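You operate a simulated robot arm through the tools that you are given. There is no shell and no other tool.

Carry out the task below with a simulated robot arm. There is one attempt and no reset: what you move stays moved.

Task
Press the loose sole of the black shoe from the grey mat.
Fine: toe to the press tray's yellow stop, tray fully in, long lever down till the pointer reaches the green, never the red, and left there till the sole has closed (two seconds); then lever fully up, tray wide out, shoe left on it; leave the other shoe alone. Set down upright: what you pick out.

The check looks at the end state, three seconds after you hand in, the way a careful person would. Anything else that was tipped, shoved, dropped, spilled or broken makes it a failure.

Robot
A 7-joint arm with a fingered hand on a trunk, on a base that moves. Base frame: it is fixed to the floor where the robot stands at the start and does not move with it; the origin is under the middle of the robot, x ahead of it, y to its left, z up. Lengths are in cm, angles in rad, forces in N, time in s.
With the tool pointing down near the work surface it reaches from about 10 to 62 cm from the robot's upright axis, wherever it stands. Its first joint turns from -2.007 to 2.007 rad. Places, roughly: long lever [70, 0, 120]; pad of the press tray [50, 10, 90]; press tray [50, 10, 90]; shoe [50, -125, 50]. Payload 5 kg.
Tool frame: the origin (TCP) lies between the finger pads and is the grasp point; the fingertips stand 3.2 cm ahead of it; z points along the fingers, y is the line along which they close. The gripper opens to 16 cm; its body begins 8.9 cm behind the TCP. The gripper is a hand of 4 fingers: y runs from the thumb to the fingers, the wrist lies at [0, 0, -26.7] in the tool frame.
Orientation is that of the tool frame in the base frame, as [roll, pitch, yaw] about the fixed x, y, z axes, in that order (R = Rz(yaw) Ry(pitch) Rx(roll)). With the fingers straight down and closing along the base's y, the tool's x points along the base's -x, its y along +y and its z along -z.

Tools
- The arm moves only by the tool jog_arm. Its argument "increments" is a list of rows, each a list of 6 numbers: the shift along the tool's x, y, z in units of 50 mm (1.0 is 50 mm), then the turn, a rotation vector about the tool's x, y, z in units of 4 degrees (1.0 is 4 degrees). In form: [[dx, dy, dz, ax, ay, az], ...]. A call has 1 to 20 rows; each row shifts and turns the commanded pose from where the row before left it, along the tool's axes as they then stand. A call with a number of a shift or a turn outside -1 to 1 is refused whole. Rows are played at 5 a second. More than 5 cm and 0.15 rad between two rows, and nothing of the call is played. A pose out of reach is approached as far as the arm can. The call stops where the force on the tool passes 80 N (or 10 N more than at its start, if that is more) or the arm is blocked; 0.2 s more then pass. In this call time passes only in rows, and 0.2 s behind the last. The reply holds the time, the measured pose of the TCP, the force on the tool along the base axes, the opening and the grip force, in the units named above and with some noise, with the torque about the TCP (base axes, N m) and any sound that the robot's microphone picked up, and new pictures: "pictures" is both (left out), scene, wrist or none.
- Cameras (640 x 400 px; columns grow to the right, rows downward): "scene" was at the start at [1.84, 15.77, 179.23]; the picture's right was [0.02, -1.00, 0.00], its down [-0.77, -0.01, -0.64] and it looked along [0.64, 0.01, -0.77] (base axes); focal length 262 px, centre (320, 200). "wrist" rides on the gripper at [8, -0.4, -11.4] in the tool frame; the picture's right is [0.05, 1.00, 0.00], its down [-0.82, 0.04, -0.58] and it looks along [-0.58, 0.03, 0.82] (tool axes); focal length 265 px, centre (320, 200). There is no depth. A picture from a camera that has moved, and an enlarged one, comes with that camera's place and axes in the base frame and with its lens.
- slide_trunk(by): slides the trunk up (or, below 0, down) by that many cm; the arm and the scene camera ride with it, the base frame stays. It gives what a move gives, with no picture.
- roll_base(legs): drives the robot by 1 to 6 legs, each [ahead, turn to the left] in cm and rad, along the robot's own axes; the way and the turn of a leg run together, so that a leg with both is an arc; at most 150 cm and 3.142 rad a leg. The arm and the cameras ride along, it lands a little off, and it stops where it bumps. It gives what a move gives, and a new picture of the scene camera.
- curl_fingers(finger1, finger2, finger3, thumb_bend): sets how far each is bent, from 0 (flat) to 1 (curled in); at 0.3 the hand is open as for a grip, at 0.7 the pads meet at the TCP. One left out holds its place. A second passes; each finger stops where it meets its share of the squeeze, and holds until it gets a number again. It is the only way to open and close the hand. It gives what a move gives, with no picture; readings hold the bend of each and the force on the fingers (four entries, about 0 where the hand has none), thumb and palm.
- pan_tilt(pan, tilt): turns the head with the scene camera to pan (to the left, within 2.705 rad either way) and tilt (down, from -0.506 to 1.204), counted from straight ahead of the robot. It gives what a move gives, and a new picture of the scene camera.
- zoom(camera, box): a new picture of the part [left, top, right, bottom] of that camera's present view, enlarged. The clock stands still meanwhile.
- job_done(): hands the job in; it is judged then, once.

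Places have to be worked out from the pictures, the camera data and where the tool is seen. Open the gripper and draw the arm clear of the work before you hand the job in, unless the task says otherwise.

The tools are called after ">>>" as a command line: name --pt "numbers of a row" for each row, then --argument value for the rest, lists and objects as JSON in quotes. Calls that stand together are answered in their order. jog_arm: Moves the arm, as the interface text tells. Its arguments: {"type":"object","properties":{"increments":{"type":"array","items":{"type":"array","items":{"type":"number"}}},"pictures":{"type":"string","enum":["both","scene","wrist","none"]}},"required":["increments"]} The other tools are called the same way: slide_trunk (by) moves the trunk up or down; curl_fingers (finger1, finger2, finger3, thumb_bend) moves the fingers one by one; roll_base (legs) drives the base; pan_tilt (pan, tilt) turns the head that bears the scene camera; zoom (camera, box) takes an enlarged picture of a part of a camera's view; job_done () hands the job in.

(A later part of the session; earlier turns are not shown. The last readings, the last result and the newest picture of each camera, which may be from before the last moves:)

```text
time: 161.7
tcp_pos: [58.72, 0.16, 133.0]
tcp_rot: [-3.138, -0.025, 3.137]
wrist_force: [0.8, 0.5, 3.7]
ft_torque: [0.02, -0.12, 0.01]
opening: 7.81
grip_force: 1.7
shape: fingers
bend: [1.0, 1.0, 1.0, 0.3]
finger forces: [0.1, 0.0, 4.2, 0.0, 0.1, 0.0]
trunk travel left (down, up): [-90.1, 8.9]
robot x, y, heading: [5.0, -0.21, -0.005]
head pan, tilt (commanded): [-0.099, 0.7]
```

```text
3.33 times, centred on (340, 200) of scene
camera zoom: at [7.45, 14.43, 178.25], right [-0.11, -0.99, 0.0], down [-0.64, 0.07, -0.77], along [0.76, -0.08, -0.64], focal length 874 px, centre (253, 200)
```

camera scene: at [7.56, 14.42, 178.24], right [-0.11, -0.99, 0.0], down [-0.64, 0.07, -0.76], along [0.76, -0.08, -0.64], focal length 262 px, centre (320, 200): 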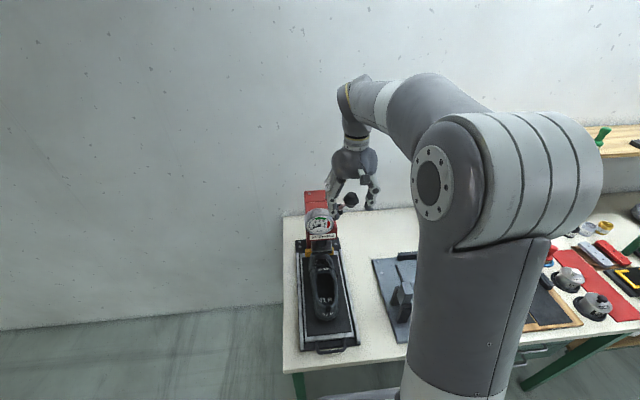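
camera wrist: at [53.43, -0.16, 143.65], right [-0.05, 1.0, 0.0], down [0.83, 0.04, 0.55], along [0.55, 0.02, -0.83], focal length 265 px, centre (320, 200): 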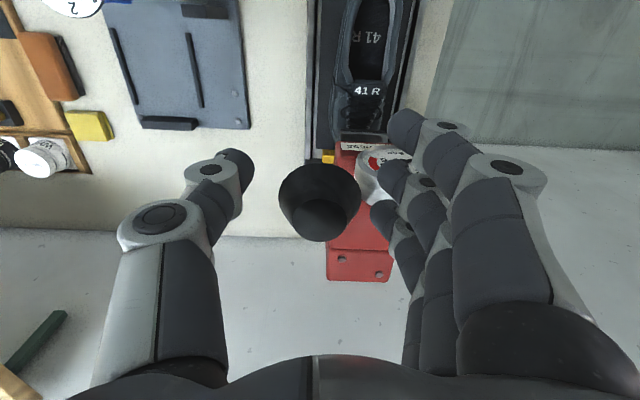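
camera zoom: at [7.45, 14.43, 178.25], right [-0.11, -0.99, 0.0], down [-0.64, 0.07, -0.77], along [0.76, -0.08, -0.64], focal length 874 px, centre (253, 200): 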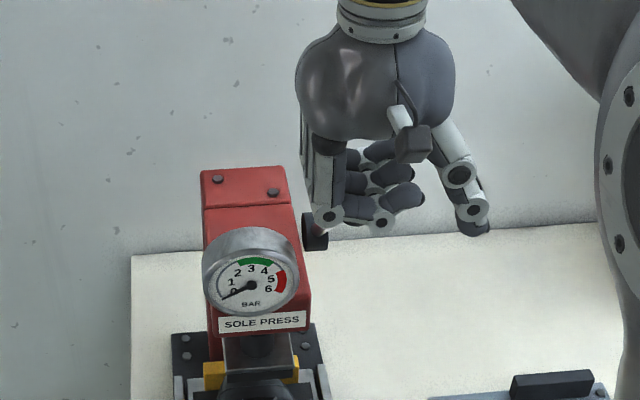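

Only the far finger touches: my path ran ahead of the knob. I go back up over the knob centre and press more steeply down.

>>> jog_arm --pt "0 0 -0.55 0 0 0" --pt "-0.42 0 0 0 0 0" --pt "0 0 0.1 0 0 0" --pictures "none"

>>> jog_arm --pt "0.04 0 0.16 0 0 0" --pictures "none"

>>> zoom --camera "scene" --box '[280, 140, 400, 260]'

```text
time: 162.5
tcp_pos: [60.77, -0.0, 135.1]
tcp_rot: [-3.139, -0.027, 3.136]
wrist_force: [-0.2, 0.9, -0.2]
ft_torque: [-0.01, -0.04, 0.02]
opening: 7.79
grip_force: 0.1
shape: fingers
bend: [1.0, 1.0, 1.0, 0.3]
finger forces: [0.1, 0.0, 0.0, 0.0, 0.1, 0.1]
trunk travel left (down, up): [-90.1, 8.9]
robot x, y, heading: [4.9, 0.06, -0.009]
head pan, tilt (commanded): [-0.099, 0.7]
```

```text
time: 162.9
tcp_pos: [60.64, 0.04, 134.41]
tcp_rot: [-3.139, -0.025, 3.137]
wrist_force: [0.4, 0.4, 0.3]
ft_torque: [-0.04, -0.02, -0.02]
opening: 7.8
grip_force: 0.1
shape: fingers
bend: [1.0, 1.0, 1.0, 0.3]
finger forces: [0.0, 0.1, 0.0, 0.1, 0.2, 0.0]
trunk travel left (down, up): [-90.1, 8.9]
robot x, y, heading: [4.84, -0.16, -0.011]
head pan, tilt (commanded): [-0.099, 0.7]
```

```text
3.33 times, centred on (340, 200) of scene
camera zoom: at [7.44, 14.43, 178.24], right [-0.11, -0.99, 0.0], down [-0.64, 0.07, -0.77], along [0.76, -0.08, -0.64], focal length 874 px, centre (253, 200)
```

zoom: 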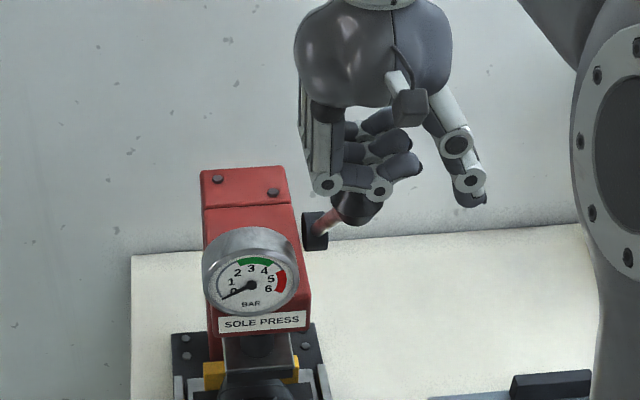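

No contact yet at 134.4 over the knob; I continue straight down in small steps.

>>> jog_arm --pt "0 0 0.12 0 0 0" --pictures "none"

>>> jog_arm --pt "0 0 0.12 0 0 0" --pictures "none"

>>> jog_arm --pt "0 0 0.12 0 0 0" --pictures "none"

>>> zoom --camera "scene" --box '[280, 140, 400, 260]'

```text
time: 163.3
tcp_pos: [60.71, -0.01, 133.82]
tcp_rot: [-3.138, -0.027, 3.136]
wrist_force: [0.6, -0.2, 0.2]
ft_torque: [-0.04, -0.01, 0.0]
opening: 7.81
grip_force: 0.0
shape: fingers
bend: [1.0, 1.0, 1.0, 0.3]
finger forces: [0.0, 0.0, 0.0, 0.0, 0.0, 0.0]
trunk travel left (down, up): [-90.1, 8.9]
robot x, y, heading: [4.84, -0.58, -0.004]
head pan, tilt (commanded): [-0.099, 0.7]
```

```text
time: 163.7
tcp_pos: [60.75, 0.09, 133.21]
tcp_rot: [-3.137, -0.027, 3.137]
wrist_force: [0.3, -0.4, 0.7]
ft_torque: [-0.02, -0.03, 0.0]
opening: 7.8
grip_force: 0.1
shape: fingers
bend: [1.0, 1.0, 1.0, 0.3]
finger forces: [0.0, 0.0, 0.0, 0.1, 0.0, 0.0]
trunk travel left (down, up): [-90.1, 8.9]
robot x, y, heading: [4.78, -0.72, -0.008]
head pan, tilt (commanded): [-0.099, 0.7]
```

```text
time: 164.1
tcp_pos: [60.59, 0.04, 132.73]
tcp_rot: [-3.138, -0.026, 3.136]
wrist_force: [-3.4, 1.4, 9.9]
ft_torque: [-0.07, -0.07, 0.01]
opening: 7.79
grip_force: 4.6
shape: fingers
bend: [1.0, 1.0, 1.0, 0.3]
finger forces: [0.0, 9.4, 0.0, 0.0, 0.0, 0.0]
trunk travel left (down, up): [-90.1, 8.9]
robot x, y, heading: [4.56, -0.52, -0.007]
head pan, tilt (commanded): [-0.099, 0.7]
```

```text
3.33 times, centred on (340, 200) of scene
camera zoom: at [7.34, 14.47, 178.26], right [-0.11, -0.99, 0.0], down [-0.64, 0.07, -0.77], along [0.76, -0.08, -0.64], focal length 874 px, centre (253, 200)
```

zoom: 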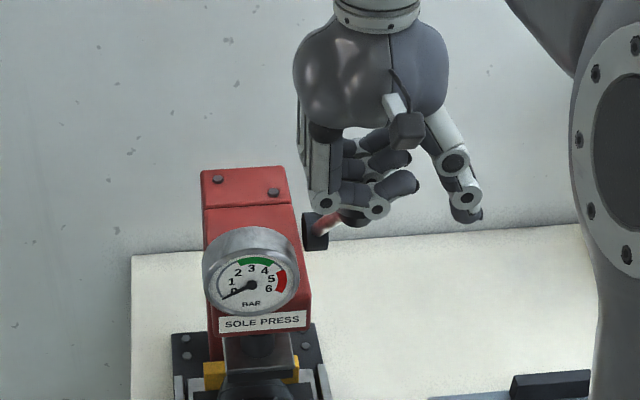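

Middle finger is on the knob with ~10 N. Now I press along the arc, checking force and gauge each step.

>>> jog_arm --pt "0.1 0 0.14 0 0 0" --pictures "none"

>>> jog_arm --pt "0.13 0 0.14 0 0 0" --pictures "none"

>>> zoom --camera "scene" --box '[280, 140, 400, 260]'

```text
time: 164.5
tcp_pos: [59.86, 0.01, 131.97]
tcp_rot: [-3.138, -0.026, 3.136]
wrist_force: [-8.9, 1.9, 13.7]
ft_torque: [-0.05, -0.19, 0.02]
opening: 7.79
grip_force: 7.5
shape: fingers
bend: [1.0, 1.0, 1.0, 0.3]
finger forces: [0.0, 15.3, 0.0, 0.0, 0.1, 0.0]
trunk travel left (down, up): [-90.1, 8.9]
robot x, y, heading: [4.75, -0.25, -0.01]
head pan, tilt (commanded): [-0.099, 0.7]
```

```text
time: 164.9
tcp_pos: [59.29, 0.07, 131.3]
tcp_rot: [-3.138, -0.026, 3.135]
wrist_force: [-9.2, 1.0, 14.2]
ft_torque: [0.0, -0.23, 0.02]
opening: 7.81
grip_force: 7.8
shape: fingers
bend: [1.0, 1.0, 1.0, 0.3]
finger forces: [0.1, 15.8, 0.1, 0.0, 0.0, 0.0]
trunk travel left (down, up): [-90.1, 8.9]
robot x, y, heading: [5.07, -0.18, -0.009]
head pan, tilt (commanded): [-0.099, 0.7]
```

```text
3.33 times, centred on (340, 200) of scene
camera zoom: at [7.21, 14.45, 178.24], right [-0.11, -0.99, 0.0], down [-0.64, 0.07, -0.77], along [0.76, -0.08, -0.64], focal length 874 px, centre (253, 200)
```

zoom: 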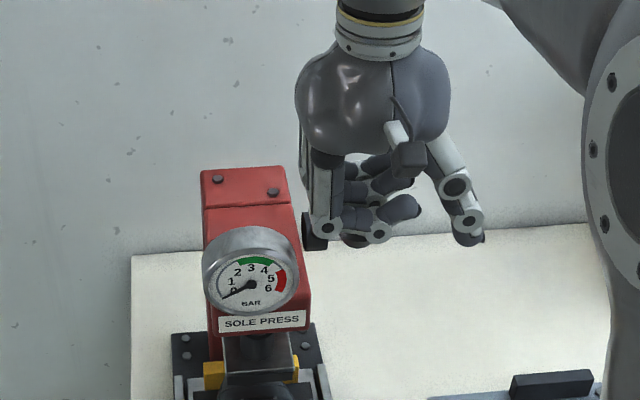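

The lever is moving (knob lower now), though I'm pushing partly along its axis. I steer more downward so the push is across the lever.

>>> jog_arm --pt "0.04 0 0.18 0 0 0" --pictures "none"

>>> jog_arm --pt "0.06 0 0.18 0 0 0" --pictures "none"

>>> zoom --camera "scene" --box '[280, 140, 400, 260]'

>>> zoom --camera "wrist" --box '[160, 60, 480, 260]'

```text
time: 165.3
tcp_pos: [59.32, -0.15, 130.15]
tcp_rot: [-3.138, -0.029, 3.137]
wrist_force: [-0.8, -1.5, 5.6]
ft_torque: [0.03, 0.07, 0.01]
opening: 7.77
grip_force: 2.6
shape: fingers
bend: [1.0, 1.0, 1.0, 0.3]
finger forces: [0.0, 5.9, 0.0, 0.0, 0.0, 0.1]
trunk travel left (down, up): [-90.1, 8.9]
robot x, y, heading: [4.64, -0.47, -0.01]
head pan, tilt (commanded): [-0.099, 0.7]
```

```text
time: 165.7
tcp_pos: [58.83, -0.04, 129.31]
tcp_rot: [-3.138, -0.028, 3.138]
wrist_force: [-1.5, -0.6, 5.3]
ft_torque: [-0.01, 0.02, -0.03]
opening: 7.81
grip_force: 3.1
shape: fingers
bend: [1.0, 1.0, 1.0, 0.3]
finger forces: [0.1, 5.6, 0.0, 0.1, 0.0, 0.1]
trunk travel left (down, up): [-90.1, 8.9]
robot x, y, heading: [4.34, -0.0, -0.009]
head pan, tilt (commanded): [-0.099, 0.7]
```

```text
3.33 times, centred on (340, 200) of scene
camera zoom: at [7.46, 14.38, 178.24], right [-0.11, -0.99, 0.0], down [-0.64, 0.07, -0.77], along [0.76, -0.08, -0.64], focal length 874 px, centre (253, 200)
```

zoom: 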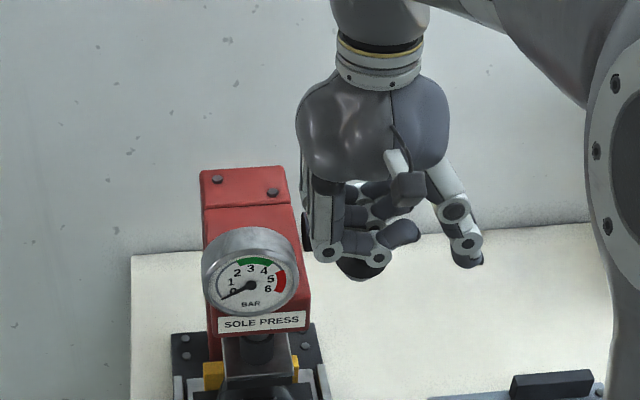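

```text
2.00 times, centred on (320, 160) of wrist
camera zoom: at [51.01, -0.27, 140.85], right [-0.05, 1.0, 0.0], down [0.83, 0.04, 0.55], along [0.55, 0.02, -0.83], focal length 531 px, centre (320, 280)
```

zoom: 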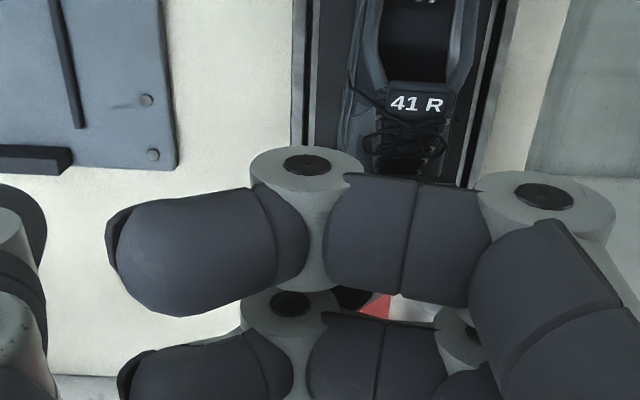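

The lever follows well with ~5 N. I continue along the arc; gauge still 0.

>>> jog_arm --pt "0.1 0 0.17 0 0 0" --pictures "none"

>>> jog_arm --pt "0.09 0 0.17 0 0 0" --pictures "none"

>>> zoom --camera "scene" --box '[280, 140, 400, 260]'

```text
time: 166.1
tcp_pos: [58.31, -0.12, 128.61]
tcp_rot: [-3.137, -0.027, 3.135]
wrist_force: [-1.3, -1.1, 5.3]
ft_torque: [-0.03, -0.04, 0.0]
opening: 7.8
grip_force: 2.1
shape: fingers
bend: [1.0, 1.0, 1.0, 0.3]
finger forces: [0.0, 5.1, 0.0, 0.0, 0.0, 0.0]
trunk travel left (down, up): [-90.1, 8.9]
robot x, y, heading: [5.02, -0.65, -0.004]
head pan, tilt (commanded): [-0.099, 0.7]
```

```text
time: 166.5
tcp_pos: [57.97, -0.19, 127.71]
tcp_rot: [-3.137, -0.027, 3.136]
wrist_force: [0.3, -0.9, 4.8]
ft_torque: [0.02, 0.01, -0.01]
opening: 7.78
grip_force: 2.3
shape: fingers
bend: [1.0, 1.0, 1.0, 0.3]
finger forces: [0.0, 4.8, 0.1, 0.0, 0.1, 0.1]
trunk travel left (down, up): [-90.1, 8.9]
robot x, y, heading: [4.96, -0.49, -0.006]
head pan, tilt (commanded): [-0.099, 0.7]
```

```text
3.33 times, centred on (340, 200) of scene
camera zoom: at [7.5, 14.39, 178.24], right [-0.11, -0.99, 0.0], down [-0.64, 0.07, -0.76], along [0.76, -0.08, -0.64], focal length 874 px, centre (253, 200)
```

zoom: 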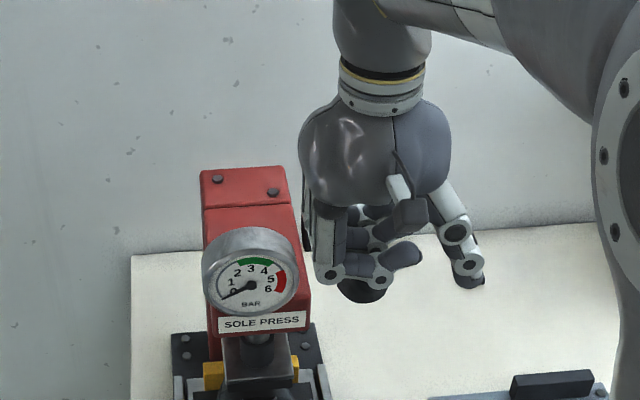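

The ram is visibly coming down. I continue in ~0.9 cm steps, watching the force for the first sign of load.

>>> jog_arm --pt "0.08 0 0.16 0 0 0" --pictures "none"

>>> jog_arm --pt "0.07 0 0.16 0 0 0" --pictures "none"

>>> zoom --camera "scene" --box '[280, 140, 400, 260]'

```text
time: 166.9
tcp_pos: [57.47, -0.14, 126.87]
tcp_rot: [-3.14, -0.027, 3.136]
wrist_force: [0.2, -0.9, 2.9]
ft_torque: [0.01, -0.03, -0.02]
opening: 7.83
grip_force: 1.5
shape: fingers
bend: [1.0, 1.0, 1.0, 0.3]
finger forces: [0.0, 3.0, 0.0, 0.0, 0.1, 0.0]
trunk travel left (down, up): [-90.1, 8.9]
robot x, y, heading: [4.86, -0.37, -0.007]
head pan, tilt (commanded): [-0.099, 0.7]
```

```text
time: 167.3
tcp_pos: [57.01, -0.18, 126.13]
tcp_rot: [-3.139, -0.027, 3.137]
wrist_force: [0.9, -0.8, 2.5]
ft_torque: [0.0, -0.02, 0.04]
opening: 7.81
grip_force: 1.6
shape: fingers
bend: [1.0, 1.0, 1.0, 0.3]
finger forces: [0.1, 2.7, 0.0, 0.1, 0.0, 0.0]
trunk travel left (down, up): [-90.1, 8.9]
robot x, y, heading: [4.58, -0.36, -0.006]
head pan, tilt (commanded): [-0.099, 0.7]
```

```text
3.33 times, centred on (340, 200) of scene
camera zoom: at [7.51, 14.4, 178.23], right [-0.11, -0.99, 0.0], down [-0.64, 0.07, -0.76], along [0.76, -0.08, -0.64], focal length 874 px, centre (253, 200)
```

zoom: 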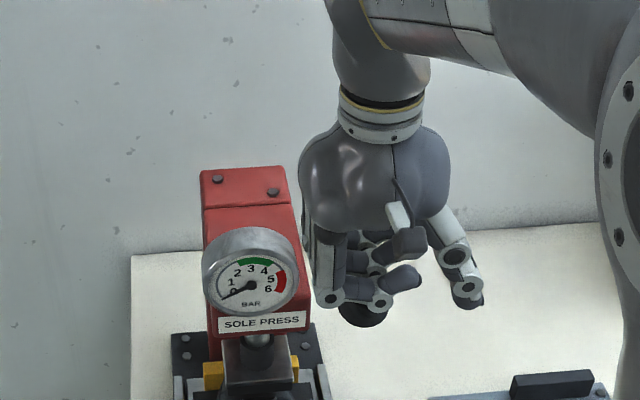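

Still unloaded (2.5 N, gauge 0). Continuing.

>>> jog_arm --pt "0.06 0 0.16 0 0 0" --pictures "none"

>>> jog_arm --pt "0.06 0 0.16 0 0 0" --pictures "none"

>>> zoom --camera "scene" --box '[280, 140, 400, 260]'

```text
time: 167.7
tcp_pos: [56.84, -0.0, 125.26]
tcp_rot: [-3.139, -0.028, 3.137]
wrist_force: [1.6, -0.7, 2.8]
ft_torque: [-0.01, 0.06, 0.02]
opening: 7.81
grip_force: 2.2
shape: fingers
bend: [1.0, 1.0, 1.0, 0.3]
finger forces: [0.1, 3.1, 0.0, 0.1, 0.0, 0.1]
trunk travel left (down, up): [-90.1, 8.9]
robot x, y, heading: [4.82, -0.67, -0.003]
head pan, tilt (commanded): [-0.099, 0.7]
```

```text
time: 168.1
tcp_pos: [56.51, -0.0, 124.66]
tcp_rot: [-3.136, -0.029, 3.137]
wrist_force: [1.9, -1.2, 2.3]
ft_torque: [0.01, 0.05, -0.04]
opening: 7.8
grip_force: 1.5
shape: fingers
bend: [1.0, 1.0, 1.0, 0.3]
finger forces: [0.0, 2.6, 0.1, 0.0, 0.1, 0.1]
trunk travel left (down, up): [-90.1, 8.9]
robot x, y, heading: [4.71, -0.41, -0.004]
head pan, tilt (commanded): [-0.099, 0.7]
```

```text
3.33 times, centred on (340, 200) of scene
camera zoom: at [7.5, 14.41, 178.23], right [-0.11, -0.99, 0.0], down [-0.64, 0.07, -0.76], along [0.76, -0.08, -0.64], focal length 874 px, centre (253, 200)
```

zoom: 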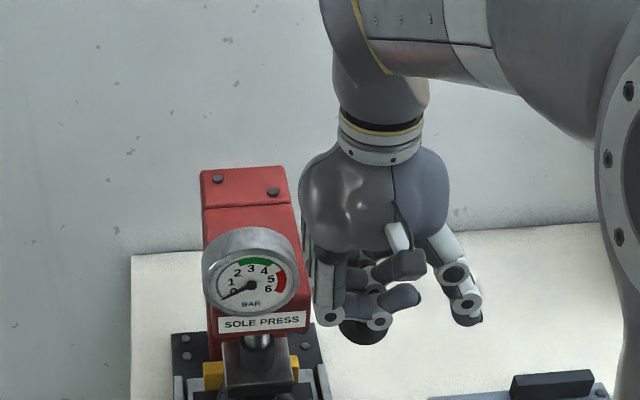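

Continuing along the arc with slightly smaller x-share; gauge still 0.

>>> jog_arm --pt "0.06 0 0.14 0 0 0" --pictures "none"

>>> jog_arm --pt "0.06 0 0.14 0 0 0" --pictures "none"

>>> zoom --camera "scene" --box '[280, 140, 400, 260]'

```text
time: 168.5
tcp_pos: [56.14, -0.09, 124.0]
tcp_rot: [-3.139, -0.028, 3.136]
wrist_force: [0.8, -1.1, 3.4]
ft_torque: [0.01, 0.04, 0.0]
opening: 7.77
grip_force: 1.3
shape: fingers
bend: [1.0, 1.0, 1.0, 0.3]
finger forces: [0.0, 2.9, 0.1, 0.1, 0.0, 0.0]
trunk travel left (down, up): [-90.1, 8.9]
robot x, y, heading: [4.58, -0.58, -0.004]
head pan, tilt (commanded): [-0.099, 0.7]
```

```text
time: 168.9
tcp_pos: [55.77, 0.03, 123.25]
tcp_rot: [-3.139, -0.027, 3.137]
wrist_force: [1.9, -1.5, 1.6]
ft_torque: [0.05, 0.03, 0.04]
opening: 7.77
grip_force: 1.4
shape: fingers
bend: [1.0, 1.0, 1.0, 0.3]
finger forces: [0.1, 3.6, 0.1, 0.0, 0.0, 0.0]
trunk travel left (down, up): [-90.1, 8.9]
robot x, y, heading: [4.78, -0.38, -0.008]
head pan, tilt (commanded): [-0.099, 0.7]
```

```text
3.33 times, centred on (340, 200) of scene
camera zoom: at [7.53, 14.38, 178.24], right [-0.11, -0.99, 0.0], down [-0.64, 0.07, -0.76], along [0.76, -0.08, -0.64], focal length 874 px, centre (253, 200)
```

zoom: 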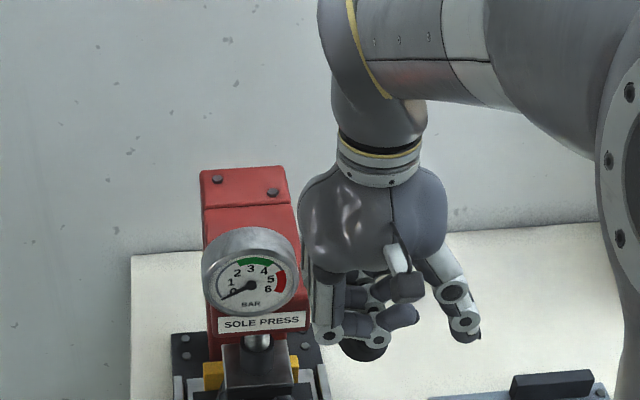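

Gauge still 0; the ram keeps descending. Next steps.

>>> jog_arm --pt "0.05 0 0.14 0 0 0" --pictures "none"

>>> jog_arm --pt "0.05 0 0.14 0 0 0" --pictures "none"

>>> zoom --camera "scene" --box '[280, 170, 400, 290]'

```text
time: 169.3
tcp_pos: [55.51, -0.03, 122.49]
tcp_rot: [-3.139, -0.029, 3.137]
wrist_force: [1.7, -1.1, 1.8]
ft_torque: [0.0, 0.04, 0.0]
opening: 7.79
grip_force: 1.6
shape: fingers
bend: [1.0, 1.0, 1.0, 0.3]
finger forces: [0.1, 2.9, 0.0, 0.0, 0.0, 0.0]
trunk travel left (down, up): [-90.1, 8.9]
robot x, y, heading: [4.47, -0.18, -0.006]
head pan, tilt (commanded): [-0.099, 0.7]
```

```text
time: 169.7
tcp_pos: [55.22, -0.09, 121.85]
tcp_rot: [-3.139, -0.027, 3.137]
wrist_force: [0.9, 0.4, 2.9]
ft_torque: [-0.01, 0.02, 0.03]
opening: 7.79
grip_force: 1.6
shape: fingers
bend: [1.0, 1.0, 1.0, 0.3]
finger forces: [0.0, 3.1, 0.0, 0.1, 0.0, 0.1]
trunk travel left (down, up): [-90.1, 8.9]
robot x, y, heading: [4.71, -0.55, -0.005]
head pan, tilt (commanded): [-0.099, 0.7]
```

```text
3.33 times, centred on (340, 230) of scene
camera zoom: at [7.5, 14.41, 178.24], right [-0.11, -0.99, 0.0], down [-0.64, 0.07, -0.76], along [0.76, -0.08, -0.64], focal length 874 px, centre (253, 100)
```

zoom: 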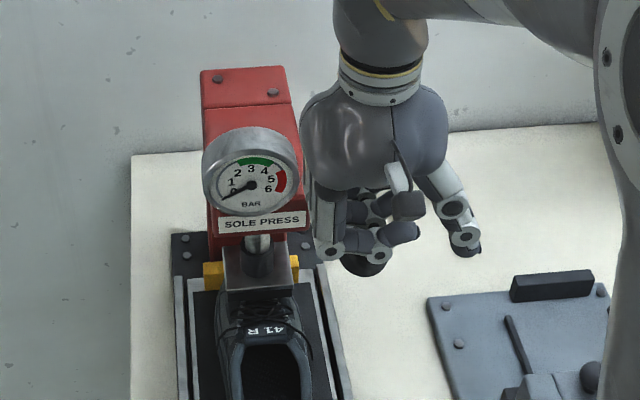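

The ram plate is close to the shoe's toe box. I keep going in smaller steps with the gauge in view.

>>> jog_arm --pt "0.04 0 0.13 0 0 0" --pictures "none"

>>> jog_arm --pt "0.04 0 0.13 0 0 0" --pictures "none"

>>> zoom --camera "scene" --box '[280, 170, 400, 290]'

```text
time: 170.1
tcp_pos: [55.05, 0.02, 121.25]
tcp_rot: [-3.137, -0.028, 3.137]
wrist_force: [0.7, -2.1, 2.9]
ft_torque: [-0.03, 0.05, 0.03]
opening: 7.82
grip_force: 0.9
shape: fingers
bend: [1.0, 1.0, 1.0, 0.3]
finger forces: [0.0, 2.7, 0.0, 0.1, 0.0, 0.0]
trunk travel left (down, up): [-90.1, 8.9]
robot x, y, heading: [4.64, -0.52, -0.007]
head pan, tilt (commanded): [-0.099, 0.7]
```

```text
time: 170.5
tcp_pos: [55.0, 0.05, 120.55]
tcp_rot: [-3.135, -0.029, 3.136]
wrist_force: [0.7, -0.4, 3.4]
ft_torque: [0.01, 0.05, 0.0]
opening: 7.79
grip_force: 2.3
shape: fingers
bend: [1.0, 1.0, 1.0, 0.3]
finger forces: [0.0, 3.0, 0.0, 0.0, 0.0, 0.0]
trunk travel left (down, up): [-90.1, 8.9]
robot x, y, heading: [4.61, -0.61, -0.002]
head pan, tilt (commanded): [-0.099, 0.7]
```

```text
3.33 times, centred on (340, 230) of scene
camera zoom: at [7.5, 14.41, 178.24], right [-0.11, -0.99, 0.0], down [-0.64, 0.07, -0.76], along [0.76, -0.08, -0.64], focal length 874 px, centre (253, 100)
```

zoom: 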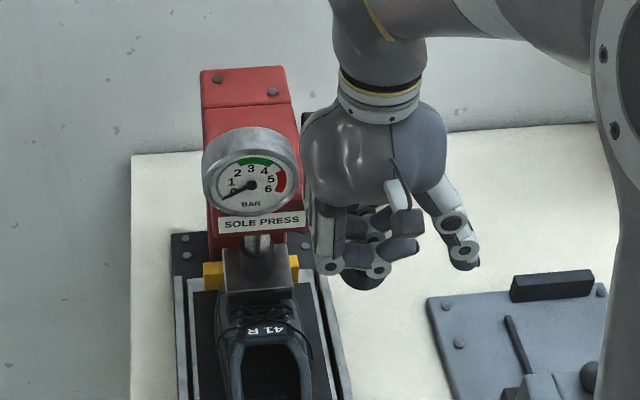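

Gauge still at 0; I continue with 0.6 cm steps.

>>> jog_arm --pt "0.03 0 0.13 0 0 0" --pictures "none"

>>> jog_arm --pt "0.03 0 0.13 0 0 0" --pictures "none"

>>> zoom --camera "scene" --box '[280, 170, 400, 290]'

```text
time: 170.9
tcp_pos: [54.81, 0.01, 119.93]
tcp_rot: [-3.139, -0.028, 3.137]
wrist_force: [2.4, -0.5, 2.9]
ft_torque: [-0.04, 0.03, 0.01]
opening: 7.82
grip_force: 2.0
shape: fingers
bend: [1.0, 1.0, 1.0, 0.3]
finger forces: [0.0, 3.5, 0.0, 0.0, 0.0, 0.0]
trunk travel left (down, up): [-90.1, 8.9]
robot x, y, heading: [4.76, -0.17, -0.009]
head pan, tilt (commanded): [-0.099, 0.7]
```

```text
time: 171.3
tcp_pos: [54.61, -0.06, 119.15]
tcp_rot: [-3.139, -0.027, 3.136]
wrist_force: [1.6, 0.4, 3.7]
ft_torque: [-0.01, 0.04, 0.0]
opening: 7.8
grip_force: 1.7
shape: fingers
bend: [1.0, 1.0, 1.0, 0.3]
finger forces: [0.1, 3.6, 0.0, 0.1, 0.1, 0.0]
trunk travel left (down, up): [-90.1, 8.9]
robot x, y, heading: [4.92, -0.1, -0.012]
head pan, tilt (commanded): [-0.099, 0.7]
```

```text
3.33 times, centred on (340, 230) of scene
camera zoom: at [7.51, 14.42, 178.24], right [-0.11, -0.99, 0.0], down [-0.64, 0.07, -0.76], along [0.76, -0.08, -0.64], focal length 874 px, centre (253, 100)
```

zoom: 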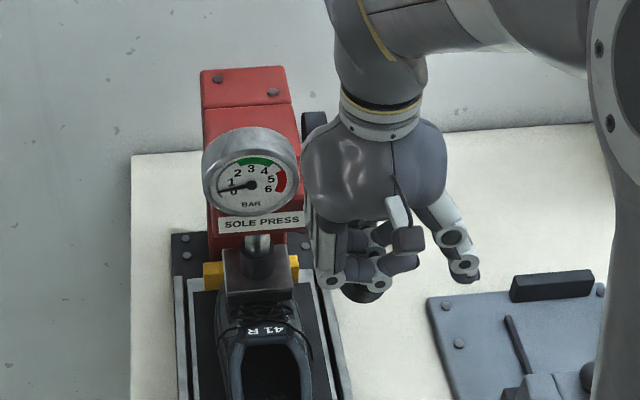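

The pointer seems to have started moving. I zoom in on the dial.

>>> zoom --camera "scene" --box '[312, 200, 342, 240]'

```text
10.00 times, centred on (327, 220) of scene
camera zoom: at [7.51, 14.42, 178.24], right [-0.11, -0.99, 0.0], down [-0.64, 0.07, -0.76], along [0.76, -0.08, -0.64], focal length 2621 px, centre (250, 0)
```

zoom: 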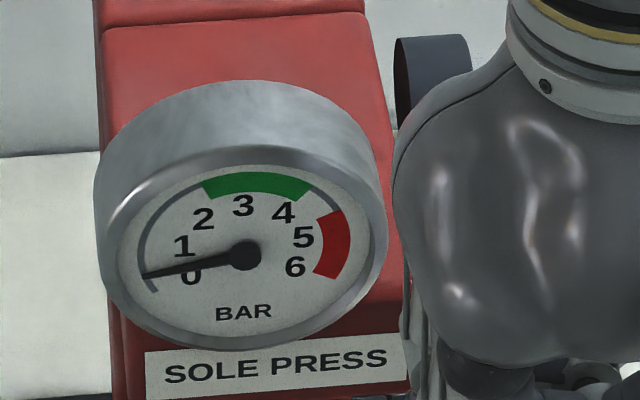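

Pointer at about 0.4 bar; green spans ~2.3–4.0. From here only 0.3 cm steps with a dial check each.

>>> jog_arm --pt "0.01 0 0.06 0 0 0" --pictures "none"

>>> zoom --camera "scene" --box '[312, 200, 342, 240]'

```text
time: 171.7
tcp_pos: [54.49, -0.13, 118.93]
tcp_rot: [-3.137, -0.027, 3.136]
wrist_force: [0.8, 0.0, 4.1]
ft_torque: [0.01, 0.03, 0.0]
opening: 7.8
grip_force: 1.9
shape: fingers
bend: [1.0, 1.0, 1.0, 0.3]
finger forces: [0.1, 4.2, 0.1, 0.1, 0.0, 0.0]
trunk travel left (down, up): [-90.1, 8.9]
robot x, y, heading: [5.13, -0.59, -0.009]
head pan, tilt (commanded): [-0.099, 0.7]
```

```text
10.00 times, centred on (327, 220) of scene
camera zoom: at [7.49, 14.41, 178.24], right [-0.11, -0.99, 0.0], down [-0.64, 0.07, -0.76], along [0.76, -0.08, -0.64], focal length 2621 px, centre (250, 0)
```

zoom: 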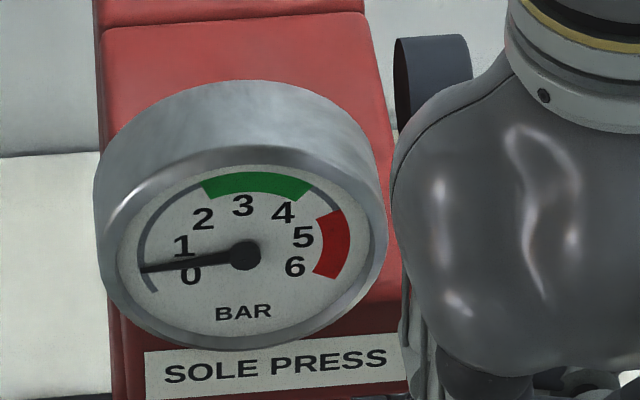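

Slow rise (~0.55 bar). I take 0.4 cm steps.

>>> jog_arm --pt "0.015 0 0.08 0 0 0" --pictures "none"

>>> zoom --camera "scene" --box '[312, 200, 342, 240]'

>>> jog_arm --pt "0.015 0 0.08 0 0 0" --pictures "none"

>>> zoom --camera "scene" --box '[312, 200, 342, 240]'

```text
time: 172.1
tcp_pos: [54.46, -0.14, 118.56]
tcp_rot: [-3.139, -0.03, 3.137]
wrist_force: [2.7, -0.1, 3.0]
ft_torque: [0.04, 0.07, 0.0]
opening: 7.8
grip_force: 2.2
shape: fingers
bend: [1.0, 1.0, 1.0, 0.3]
finger forces: [0.1, 4.8, 0.1, 0.0, 0.0, 0.0]
trunk travel left (down, up): [-90.1, 8.9]
robot x, y, heading: [4.69, -0.47, -0.01]
head pan, tilt (commanded): [-0.099, 0.7]
```

```text
10.00 times, centred on (327, 220) of scene
camera zoom: at [7.51, 14.42, 178.24], right [-0.11, -0.99, 0.0], down [-0.64, 0.07, -0.76], along [0.76, -0.08, -0.64], focal length 2621 px, centre (250, 0)
```

zoom: 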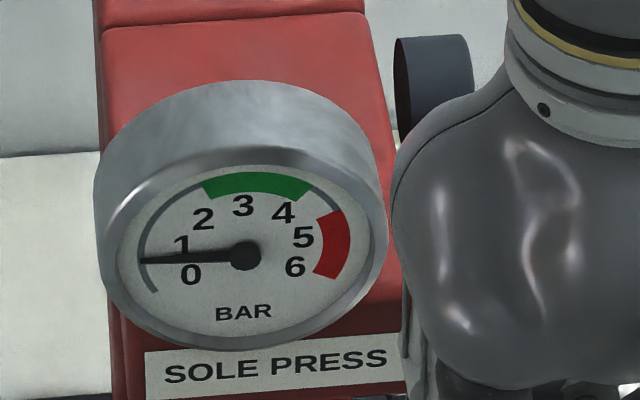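

```text
time: 172.5
tcp_pos: [54.22, -0.12, 118.02]
tcp_rot: [-3.138, -0.028, 3.136]
wrist_force: [3.9, -0.5, 2.8]
ft_torque: [-0.01, 0.04, 0.03]
opening: 7.78
grip_force: 2.3
shape: fingers
bend: [1.0, 1.0, 1.0, 0.3]
finger forces: [0.0, 4.5, 0.0, 0.0, 0.1, 0.0]
trunk travel left (down, up): [-90.1, 8.9]
robot x, y, heading: [4.87, -0.36, -0.007]
head pan, tilt (commanded): [-0.099, 0.7]
```

```text
10.00 times, centred on (327, 220) of scene
camera zoom: at [7.54, 14.43, 178.23], right [-0.11, -0.99, 0.0], down [-0.64, 0.07, -0.76], along [0.76, -0.08, -0.64], focal length 2621 px, centre (250, 0)
```

zoom: 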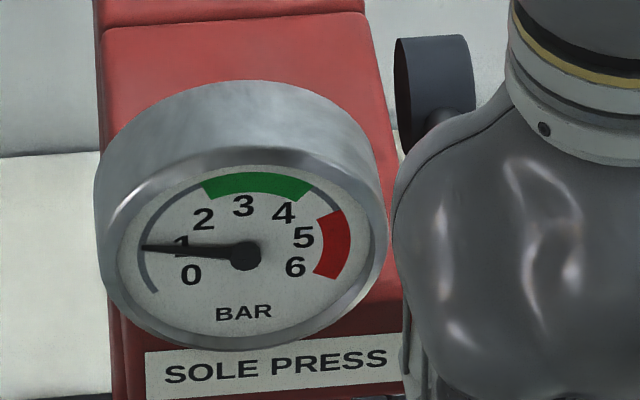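

About 1.0 bar. The lever is nearly horizontal, so I continue straight down in 0.4 cm steps.

>>> jog_arm --pt "0 0 0.08 0 0 0" --pictures "none"

>>> jog_arm --pt "0 0 0.08 0 0 0" --pictures "none"

>>> zoom --camera "scene" --box '[312, 200, 342, 240]'

```text
time: 172.9
tcp_pos: [54.27, -0.03, 117.73]
tcp_rot: [-3.137, -0.028, 3.139]
wrist_force: [0.0, -1.1, 4.6]
ft_torque: [-0.03, 0.05, -0.03]
opening: 7.82
grip_force: 2.4
shape: fingers
bend: [1.0, 1.0, 1.0, 0.3]
finger forces: [0.1, 4.4, 0.0, 0.0, 0.0, 0.0]
trunk travel left (down, up): [-90.1, 8.9]
robot x, y, heading: [4.44, -0.22, -0.007]
head pan, tilt (commanded): [-0.099, 0.7]
```

```text
time: 173.3
tcp_pos: [54.2, -0.12, 117.37]
tcp_rot: [-3.138, -0.028, 3.136]
wrist_force: [0.5, 0.3, 5.0]
ft_torque: [-0.04, 0.04, 0.01]
opening: 7.84
grip_force: 2.4
shape: fingers
bend: [1.0, 1.0, 1.0, 0.3]
finger forces: [0.1, 4.8, 0.2, 0.0, 0.0, 0.0]
trunk travel left (down, up): [-90.1, 8.9]
robot x, y, heading: [4.73, -0.5, -0.01]
head pan, tilt (commanded): [-0.099, 0.7]
```

```text
10.00 times, centred on (327, 220) of scene
camera zoom: at [7.49, 14.42, 178.24], right [-0.11, -0.99, 0.0], down [-0.64, 0.07, -0.76], along [0.76, -0.08, -0.64], focal length 2621 px, centre (250, 0)
```

zoom: 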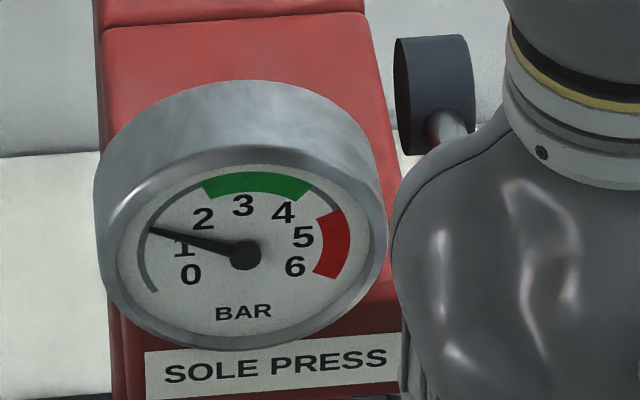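

About 1.35 bar. Two more 0.4 cm steps.

>>> jog_arm --pt "0 0 0.08 0 0 0" --pictures "none"

>>> jog_arm --pt "0 0 0.08 0 0 0" --pictures "none"

>>> zoom --camera "scene" --box '[312, 200, 342, 240]'

```text
time: 173.7
tcp_pos: [54.25, -0.21, 116.98]
tcp_rot: [-3.137, -0.027, 3.138]
wrist_force: [0.7, -1.4, 5.8]
ft_torque: [0.01, 0.0, 0.01]
opening: 7.81
grip_force: 2.7
shape: fingers
bend: [1.0, 1.0, 1.0, 0.3]
finger forces: [0.3, 4.9, 0.0, 0.0, 0.1, 0.1]
trunk travel left (down, up): [-90.1, 8.9]
robot x, y, heading: [4.97, -0.06, -0.008]
head pan, tilt (commanded): [-0.099, 0.7]
```

```text
time: 174.1
tcp_pos: [54.2, -0.02, 116.48]
tcp_rot: [-3.138, -0.027, 3.137]
wrist_force: [1.2, -0.6, 5.5]
ft_torque: [-0.02, 0.01, 0.03]
opening: 7.83
grip_force: 2.8
shape: fingers
bend: [1.0, 1.0, 1.0, 0.3]
finger forces: [0.4, 4.8, 0.0, 0.0, 0.0, 0.0]
trunk travel left (down, up): [-90.1, 8.9]
robot x, y, heading: [5.17, -0.34, -0.006]
head pan, tilt (commanded): [-0.099, 0.7]
```

```text
10.00 times, centred on (327, 220) of scene
camera zoom: at [7.48, 14.41, 178.24], right [-0.11, -0.99, 0.0], down [-0.64, 0.07, -0.77], along [0.76, -0.08, -0.64], focal length 2621 px, centre (250, 0)
```

zoom: 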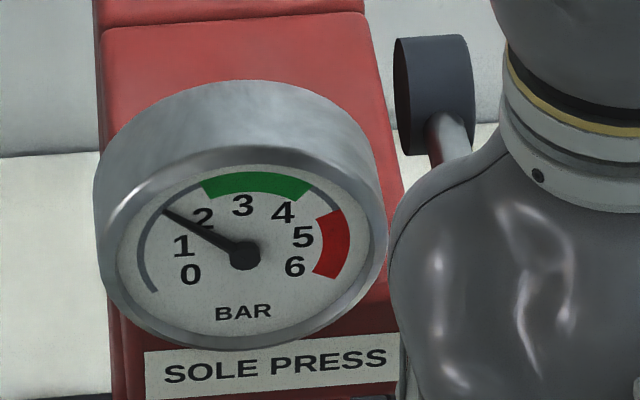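

About 1.8 bar. Two more steps.

>>> jog_arm --pt "0 0 0.08 0 0 0" --pictures "none"

>>> jog_arm --pt "0 0 0.08 0 0 0" --pictures "none"

>>> zoom --camera "scene" --box '[312, 200, 342, 240]'

```text
time: 174.5
tcp_pos: [54.33, -0.14, 116.16]
tcp_rot: [-3.137, -0.029, 3.137]
wrist_force: [1.0, -0.5, 5.4]
ft_torque: [0.0, 0.09, -0.01]
opening: 7.85
grip_force: 2.7
shape: fingers
bend: [1.0, 1.0, 1.0, 0.3]
finger forces: [0.5, 4.7, 0.1, 0.0, 0.0, 0.0]
trunk travel left (down, up): [-90.1, 8.9]
robot x, y, heading: [4.9, -0.78, -0.001]
head pan, tilt (commanded): [-0.099, 0.7]
```

```text
time: 174.9
tcp_pos: [54.2, -0.02, 115.71]
tcp_rot: [-3.138, -0.027, 3.136]
wrist_force: [1.4, -0.4, 5.9]
ft_torque: [0.01, 0.05, 0.03]
opening: 7.81
grip_force: 2.5
shape: fingers
bend: [1.0, 1.0, 1.0, 0.3]
finger forces: [0.5, 5.0, 0.1, 0.0, 0.0, 0.1]
trunk travel left (down, up): [-90.1, 8.9]
robot x, y, heading: [5.05, -0.59, -0.009]
head pan, tilt (commanded): [-0.099, 0.7]
```

```text
10.00 times, centred on (327, 220) of scene
camera zoom: at [7.47, 14.41, 178.24], right [-0.11, -0.99, 0.0], down [-0.64, 0.07, -0.77], along [0.76, -0.08, -0.64], focal length 2621 px, centre (250, 0)
```

zoom: 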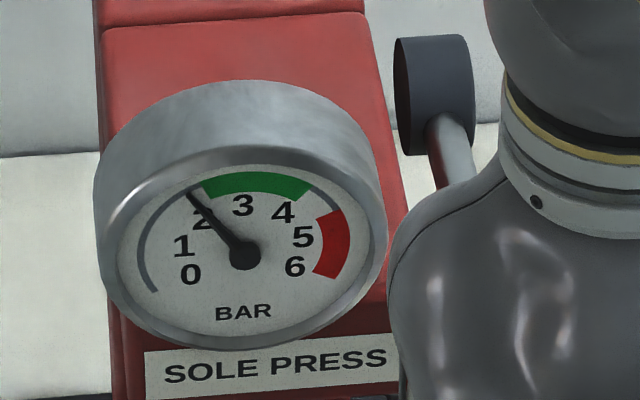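

About 2.2 bar, just before the green. Two more steps should bring it into the green.

>>> jog_arm --pt "0 0 0.08 0 0 0" --pictures "none"

>>> jog_arm --pt "0 0 0.08 0 0 0" --pictures "none"

>>> zoom --camera "scene" --box '[312, 200, 342, 240]'

```text
time: 175.3
tcp_pos: [54.23, -0.02, 115.21]
tcp_rot: [-3.138, -0.027, 3.137]
wrist_force: [-1.0, -1.9, 5.4]
ft_torque: [0.0, 0.02, -0.01]
opening: 7.8
grip_force: 3.2
shape: fingers
bend: [1.0, 1.0, 1.0, 0.3]
finger forces: [1.5, 4.8, 0.0, 0.0, 0.0, 0.0]
trunk travel left (down, up): [-90.1, 8.9]
robot x, y, heading: [4.62, -0.29, -0.008]
head pan, tilt (commanded): [-0.099, 0.7]
```

```text
time: 175.7
tcp_pos: [54.24, -0.05, 114.91]
tcp_rot: [-3.138, -0.03, 3.138]
wrist_force: [-2.4, -1.0, 5.6]
ft_torque: [0.0, 0.02, 0.04]
opening: 7.84
grip_force: 3.4
shape: fingers
bend: [1.0, 1.0, 1.0, 0.3]
finger forces: [3.3, 3.7, 0.0, 0.0, 0.0, 0.1]
trunk travel left (down, up): [-90.1, 8.9]
robot x, y, heading: [4.7, -0.59, -0.009]
head pan, tilt (commanded): [-0.099, 0.7]
```

```text
10.00 times, centred on (327, 220) of scene
camera zoom: at [7.42, 14.4, 178.24], right [-0.11, -0.99, 0.0], down [-0.64, 0.07, -0.77], along [0.76, -0.08, -0.64], focal length 2621 px, centre (250, 0)
```

zoom: 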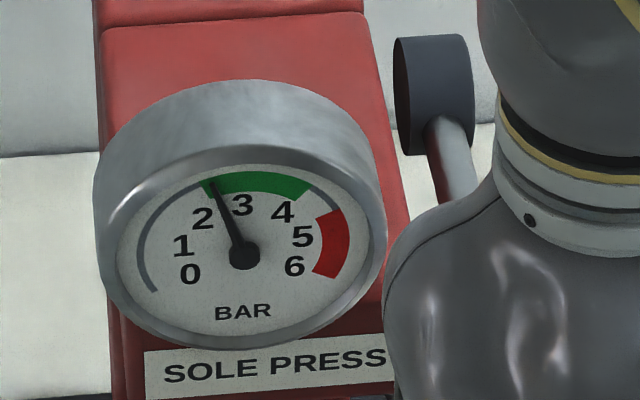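

The pointer is in the green (~2.6 bar). I go 0.25 cm further for margin, then hold about 4 s.

>>> jog_arm --pt "0 0 0.05 0 0 0" --pictures "none"

>>> zoom --camera "scene" --box '[312, 200, 342, 240]'

>>> jog_arm --pt "0 0 0 0 0 0" --pt "0 0 0 0 0 0" --pt "0 0 0 0 0 0" --pt "0 0 0 0 0 0" --pt "0 0 0 0 0 0" --pt "0 0 0 0 0 0" --pt "0 0 0 0 0 0" --pt "0 0 0 0 0 0" --pt "0 0 0 0 0 0" --pt "0 0 0 0 0 0" --pt "0 0 0 0 0 0" --pt "0 0 0 0 0 0" --pt "0 0 0 0 0 0" --pt "0 0 0 0 0 0" --pt "0 0 0 0 0 0" --pictures "none"

>>> zoom --camera "scene" --box '[312, 200, 342, 240]'

>>> zoom --camera "scene" --box '[280, 200, 400, 320]'

```text
time: 176.1
tcp_pos: [54.3, -0.05, 114.82]
tcp_rot: [-3.139, -0.028, 3.136]
wrist_force: [-2.7, 0.0, 6.5]
ft_torque: [-0.02, -0.03, -0.02]
opening: 7.84
grip_force: 3.0
shape: fingers
bend: [1.0, 1.0, 1.0, 0.3]
finger forces: [3.6, 3.8, 0.0, 0.0, 0.1, 0.0]
trunk travel left (down, up): [-90.1, 8.9]
robot x, y, heading: [5.0, -0.48, -0.007]
head pan, tilt (commanded): [-0.099, 0.7]
```

```text
10.00 times, centred on (327, 220) of scene
camera zoom: at [7.4, 14.41, 178.24], right [-0.11, -0.99, 0.0], down [-0.64, 0.07, -0.77], along [0.76, -0.08, -0.64], focal length 2621 px, centre (250, 0)
```

zoom: 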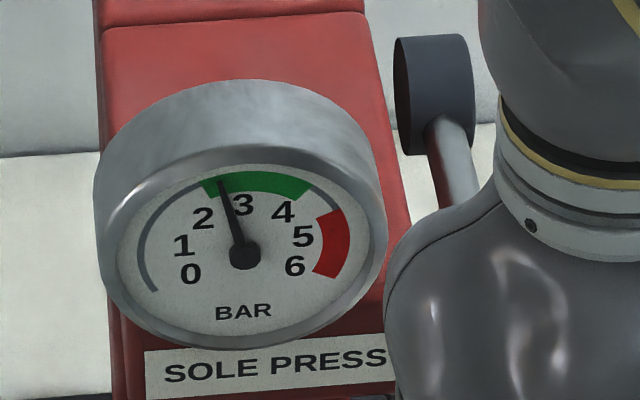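

```text
time: 179.3
tcp_pos: [54.38, -0.03, 114.66]
tcp_rot: [-3.138, -0.029, 3.137]
wrist_force: [-1.5, -1.1, 4.4]
ft_torque: [0.02, -0.01, 0.01]
opening: 7.86
grip_force: 2.8
shape: fingers
bend: [1.0, 1.0, 1.0, 0.3]
finger forces: [2.0, 2.6, 0.2, 0.0, 0.0, 0.1]
trunk travel left (down, up): [-90.1, 8.9]
robot x, y, heading: [4.27, -0.34, -0.004]
head pan, tilt (commanded): [-0.099, 0.7]
```

```text
10.00 times, centred on (327, 220) of scene
camera zoom: at [7.44, 14.4, 178.24], right [-0.11, -0.99, 0.0], down [-0.64, 0.07, -0.77], along [0.76, -0.08, -0.64], focal length 2621 px, centre (250, 0)
```

zoom: 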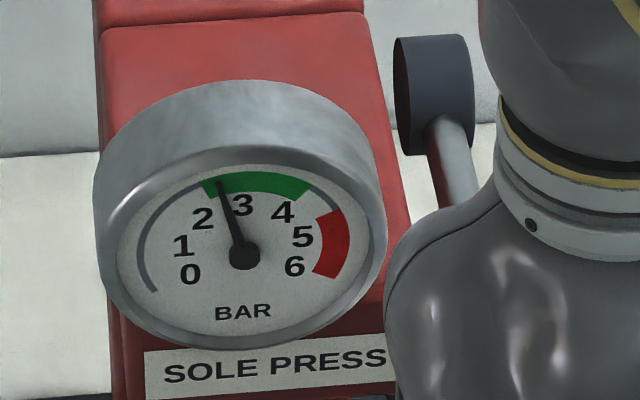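

```text
3.33 times, centred on (340, 260) of scene
camera zoom: at [7.44, 14.4, 178.24], right [-0.11, -0.99, 0.0], down [-0.64, 0.07, -0.77], along [0.76, -0.08, -0.64], focal length 874 px, centre (253, 0)
```

zoom: 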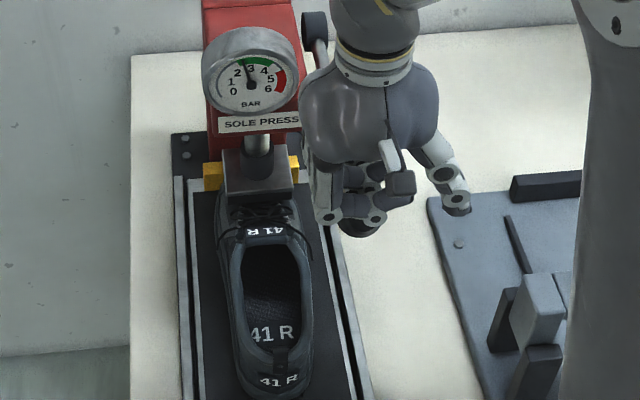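

The pointer stays in the green, already more than 3 s. I hold 2 more seconds for certainty and look again.

>>> jog_arm --pt "0 0 0 0 0 0" --pt "0 0 0 0 0 0" --pt "0 0 0 0 0 0" --pt "0 0 0 0 0 0" --pt "0 0 0 0 0 0" --pt "0 0 0 0 0 0" --pt "0 0 0 0 0 0" --pt "0 0 0 0 0 0" --pt "0 0 0 0 0 0" --pt "0 0 0 0 0 0" --pictures "wrist"

>>> zoom --camera "scene" --box '[312, 200, 342, 240]'

```text
time: 181.5
tcp_pos: [54.22, -0.08, 114.71]
tcp_rot: [-3.139, -0.027, 3.135]
wrist_force: [-0.9, -1.1, 3.6]
ft_torque: [0.03, 0.02, 0.01]
opening: 7.84
grip_force: 2.5
shape: fingers
bend: [1.0, 1.0, 1.0, 0.3]
finger forces: [1.9, 2.5, 0.1, 0.0, 0.0, 0.1]
trunk travel left (down, up): [-90.1, 8.9]
robot x, y, heading: [4.82, -0.4, -0.007]
head pan, tilt (commanded): [-0.099, 0.7]
camera wrist: at [46.51, -0.27, 126.29], right [-0.05, 1.0, 0.0], down [0.83, 0.04, 0.55], along [0.55, 0.02, -0.83], focal length 265 px, centre (320, 200)
```

wrist: 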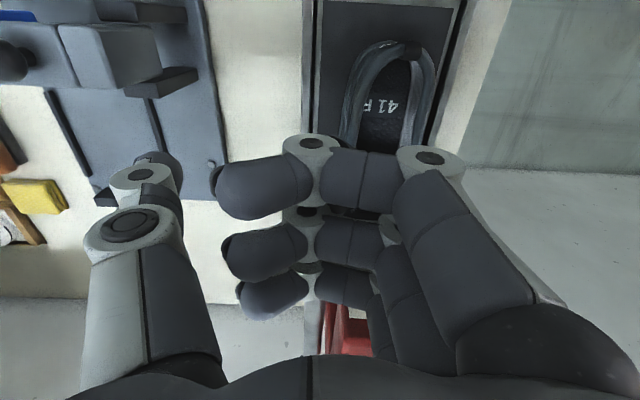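

```text
10.00 times, centred on (327, 220) of scene
camera zoom: at [7.45, 14.4, 178.24], right [-0.11, -0.99, 0.0], down [-0.64, 0.07, -0.77], along [0.76, -0.08, -0.64], focal length 2621 px, centre (250, 0)
```

zoom: 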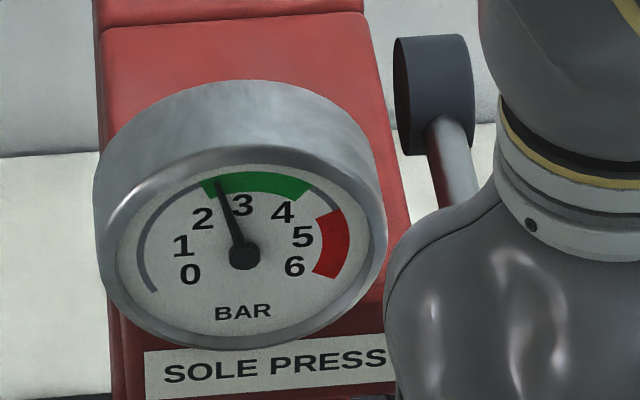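

Held over 5 s in the green. Now I raise the fist and see whether the lever stays or follows.

>>> jog_arm --pt "0 0 -0.3 0 0 0" --pt "0 0 -0.6 0 0 0" --pt "0 0 -0.6 0 0 0" --pictures "scene"

>>> zoom --camera "scene" --box '[280, 170, 400, 290]'

```text
time: 182.3
tcp_pos: [54.35, -0.13, 122.38]
tcp_rot: [-3.139, -0.027, 3.135]
wrist_force: [-0.5, -0.2, -0.1]
ft_torque: [0.0, -0.02, 0.02]
opening: 7.83
grip_force: 0.0
shape: fingers
bend: [1.0, 1.0, 1.0, 0.3]
finger forces: [0.0, 0.0, 0.0, 0.1, 0.1, 0.0]
trunk travel left (down, up): [-90.1, 8.9]
robot x, y, heading: [4.6, -0.3, -0.009]
head pan, tilt (commanded): [-0.099, 0.7]
camera scene: at [7.43, 14.43, 178.23], right [-0.11, -0.99, 0.0], down [-0.64, 0.07, -0.77], along [0.76, -0.08, -0.64], focal length 262 px, centre (320, 200)
```

scene: 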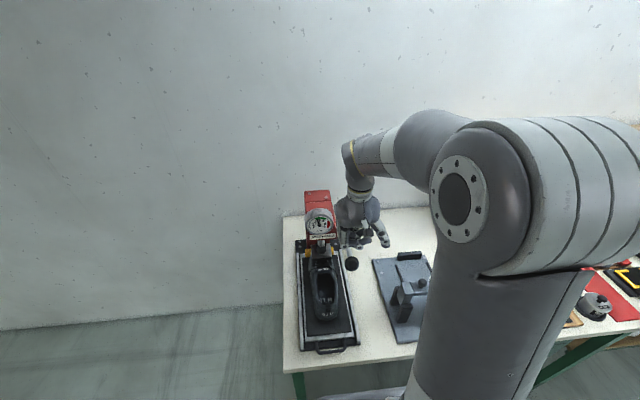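

```text
3.33 times, centred on (340, 230) of scene
camera zoom: at [7.43, 14.43, 178.23], right [-0.11, -0.99, 0.0], down [-0.64, 0.07, -0.77], along [0.76, -0.08, -0.64], focal length 874 px, centre (253, 100)
```

zoom: 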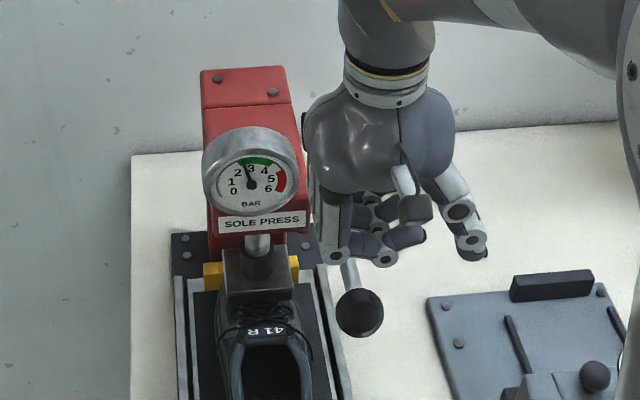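

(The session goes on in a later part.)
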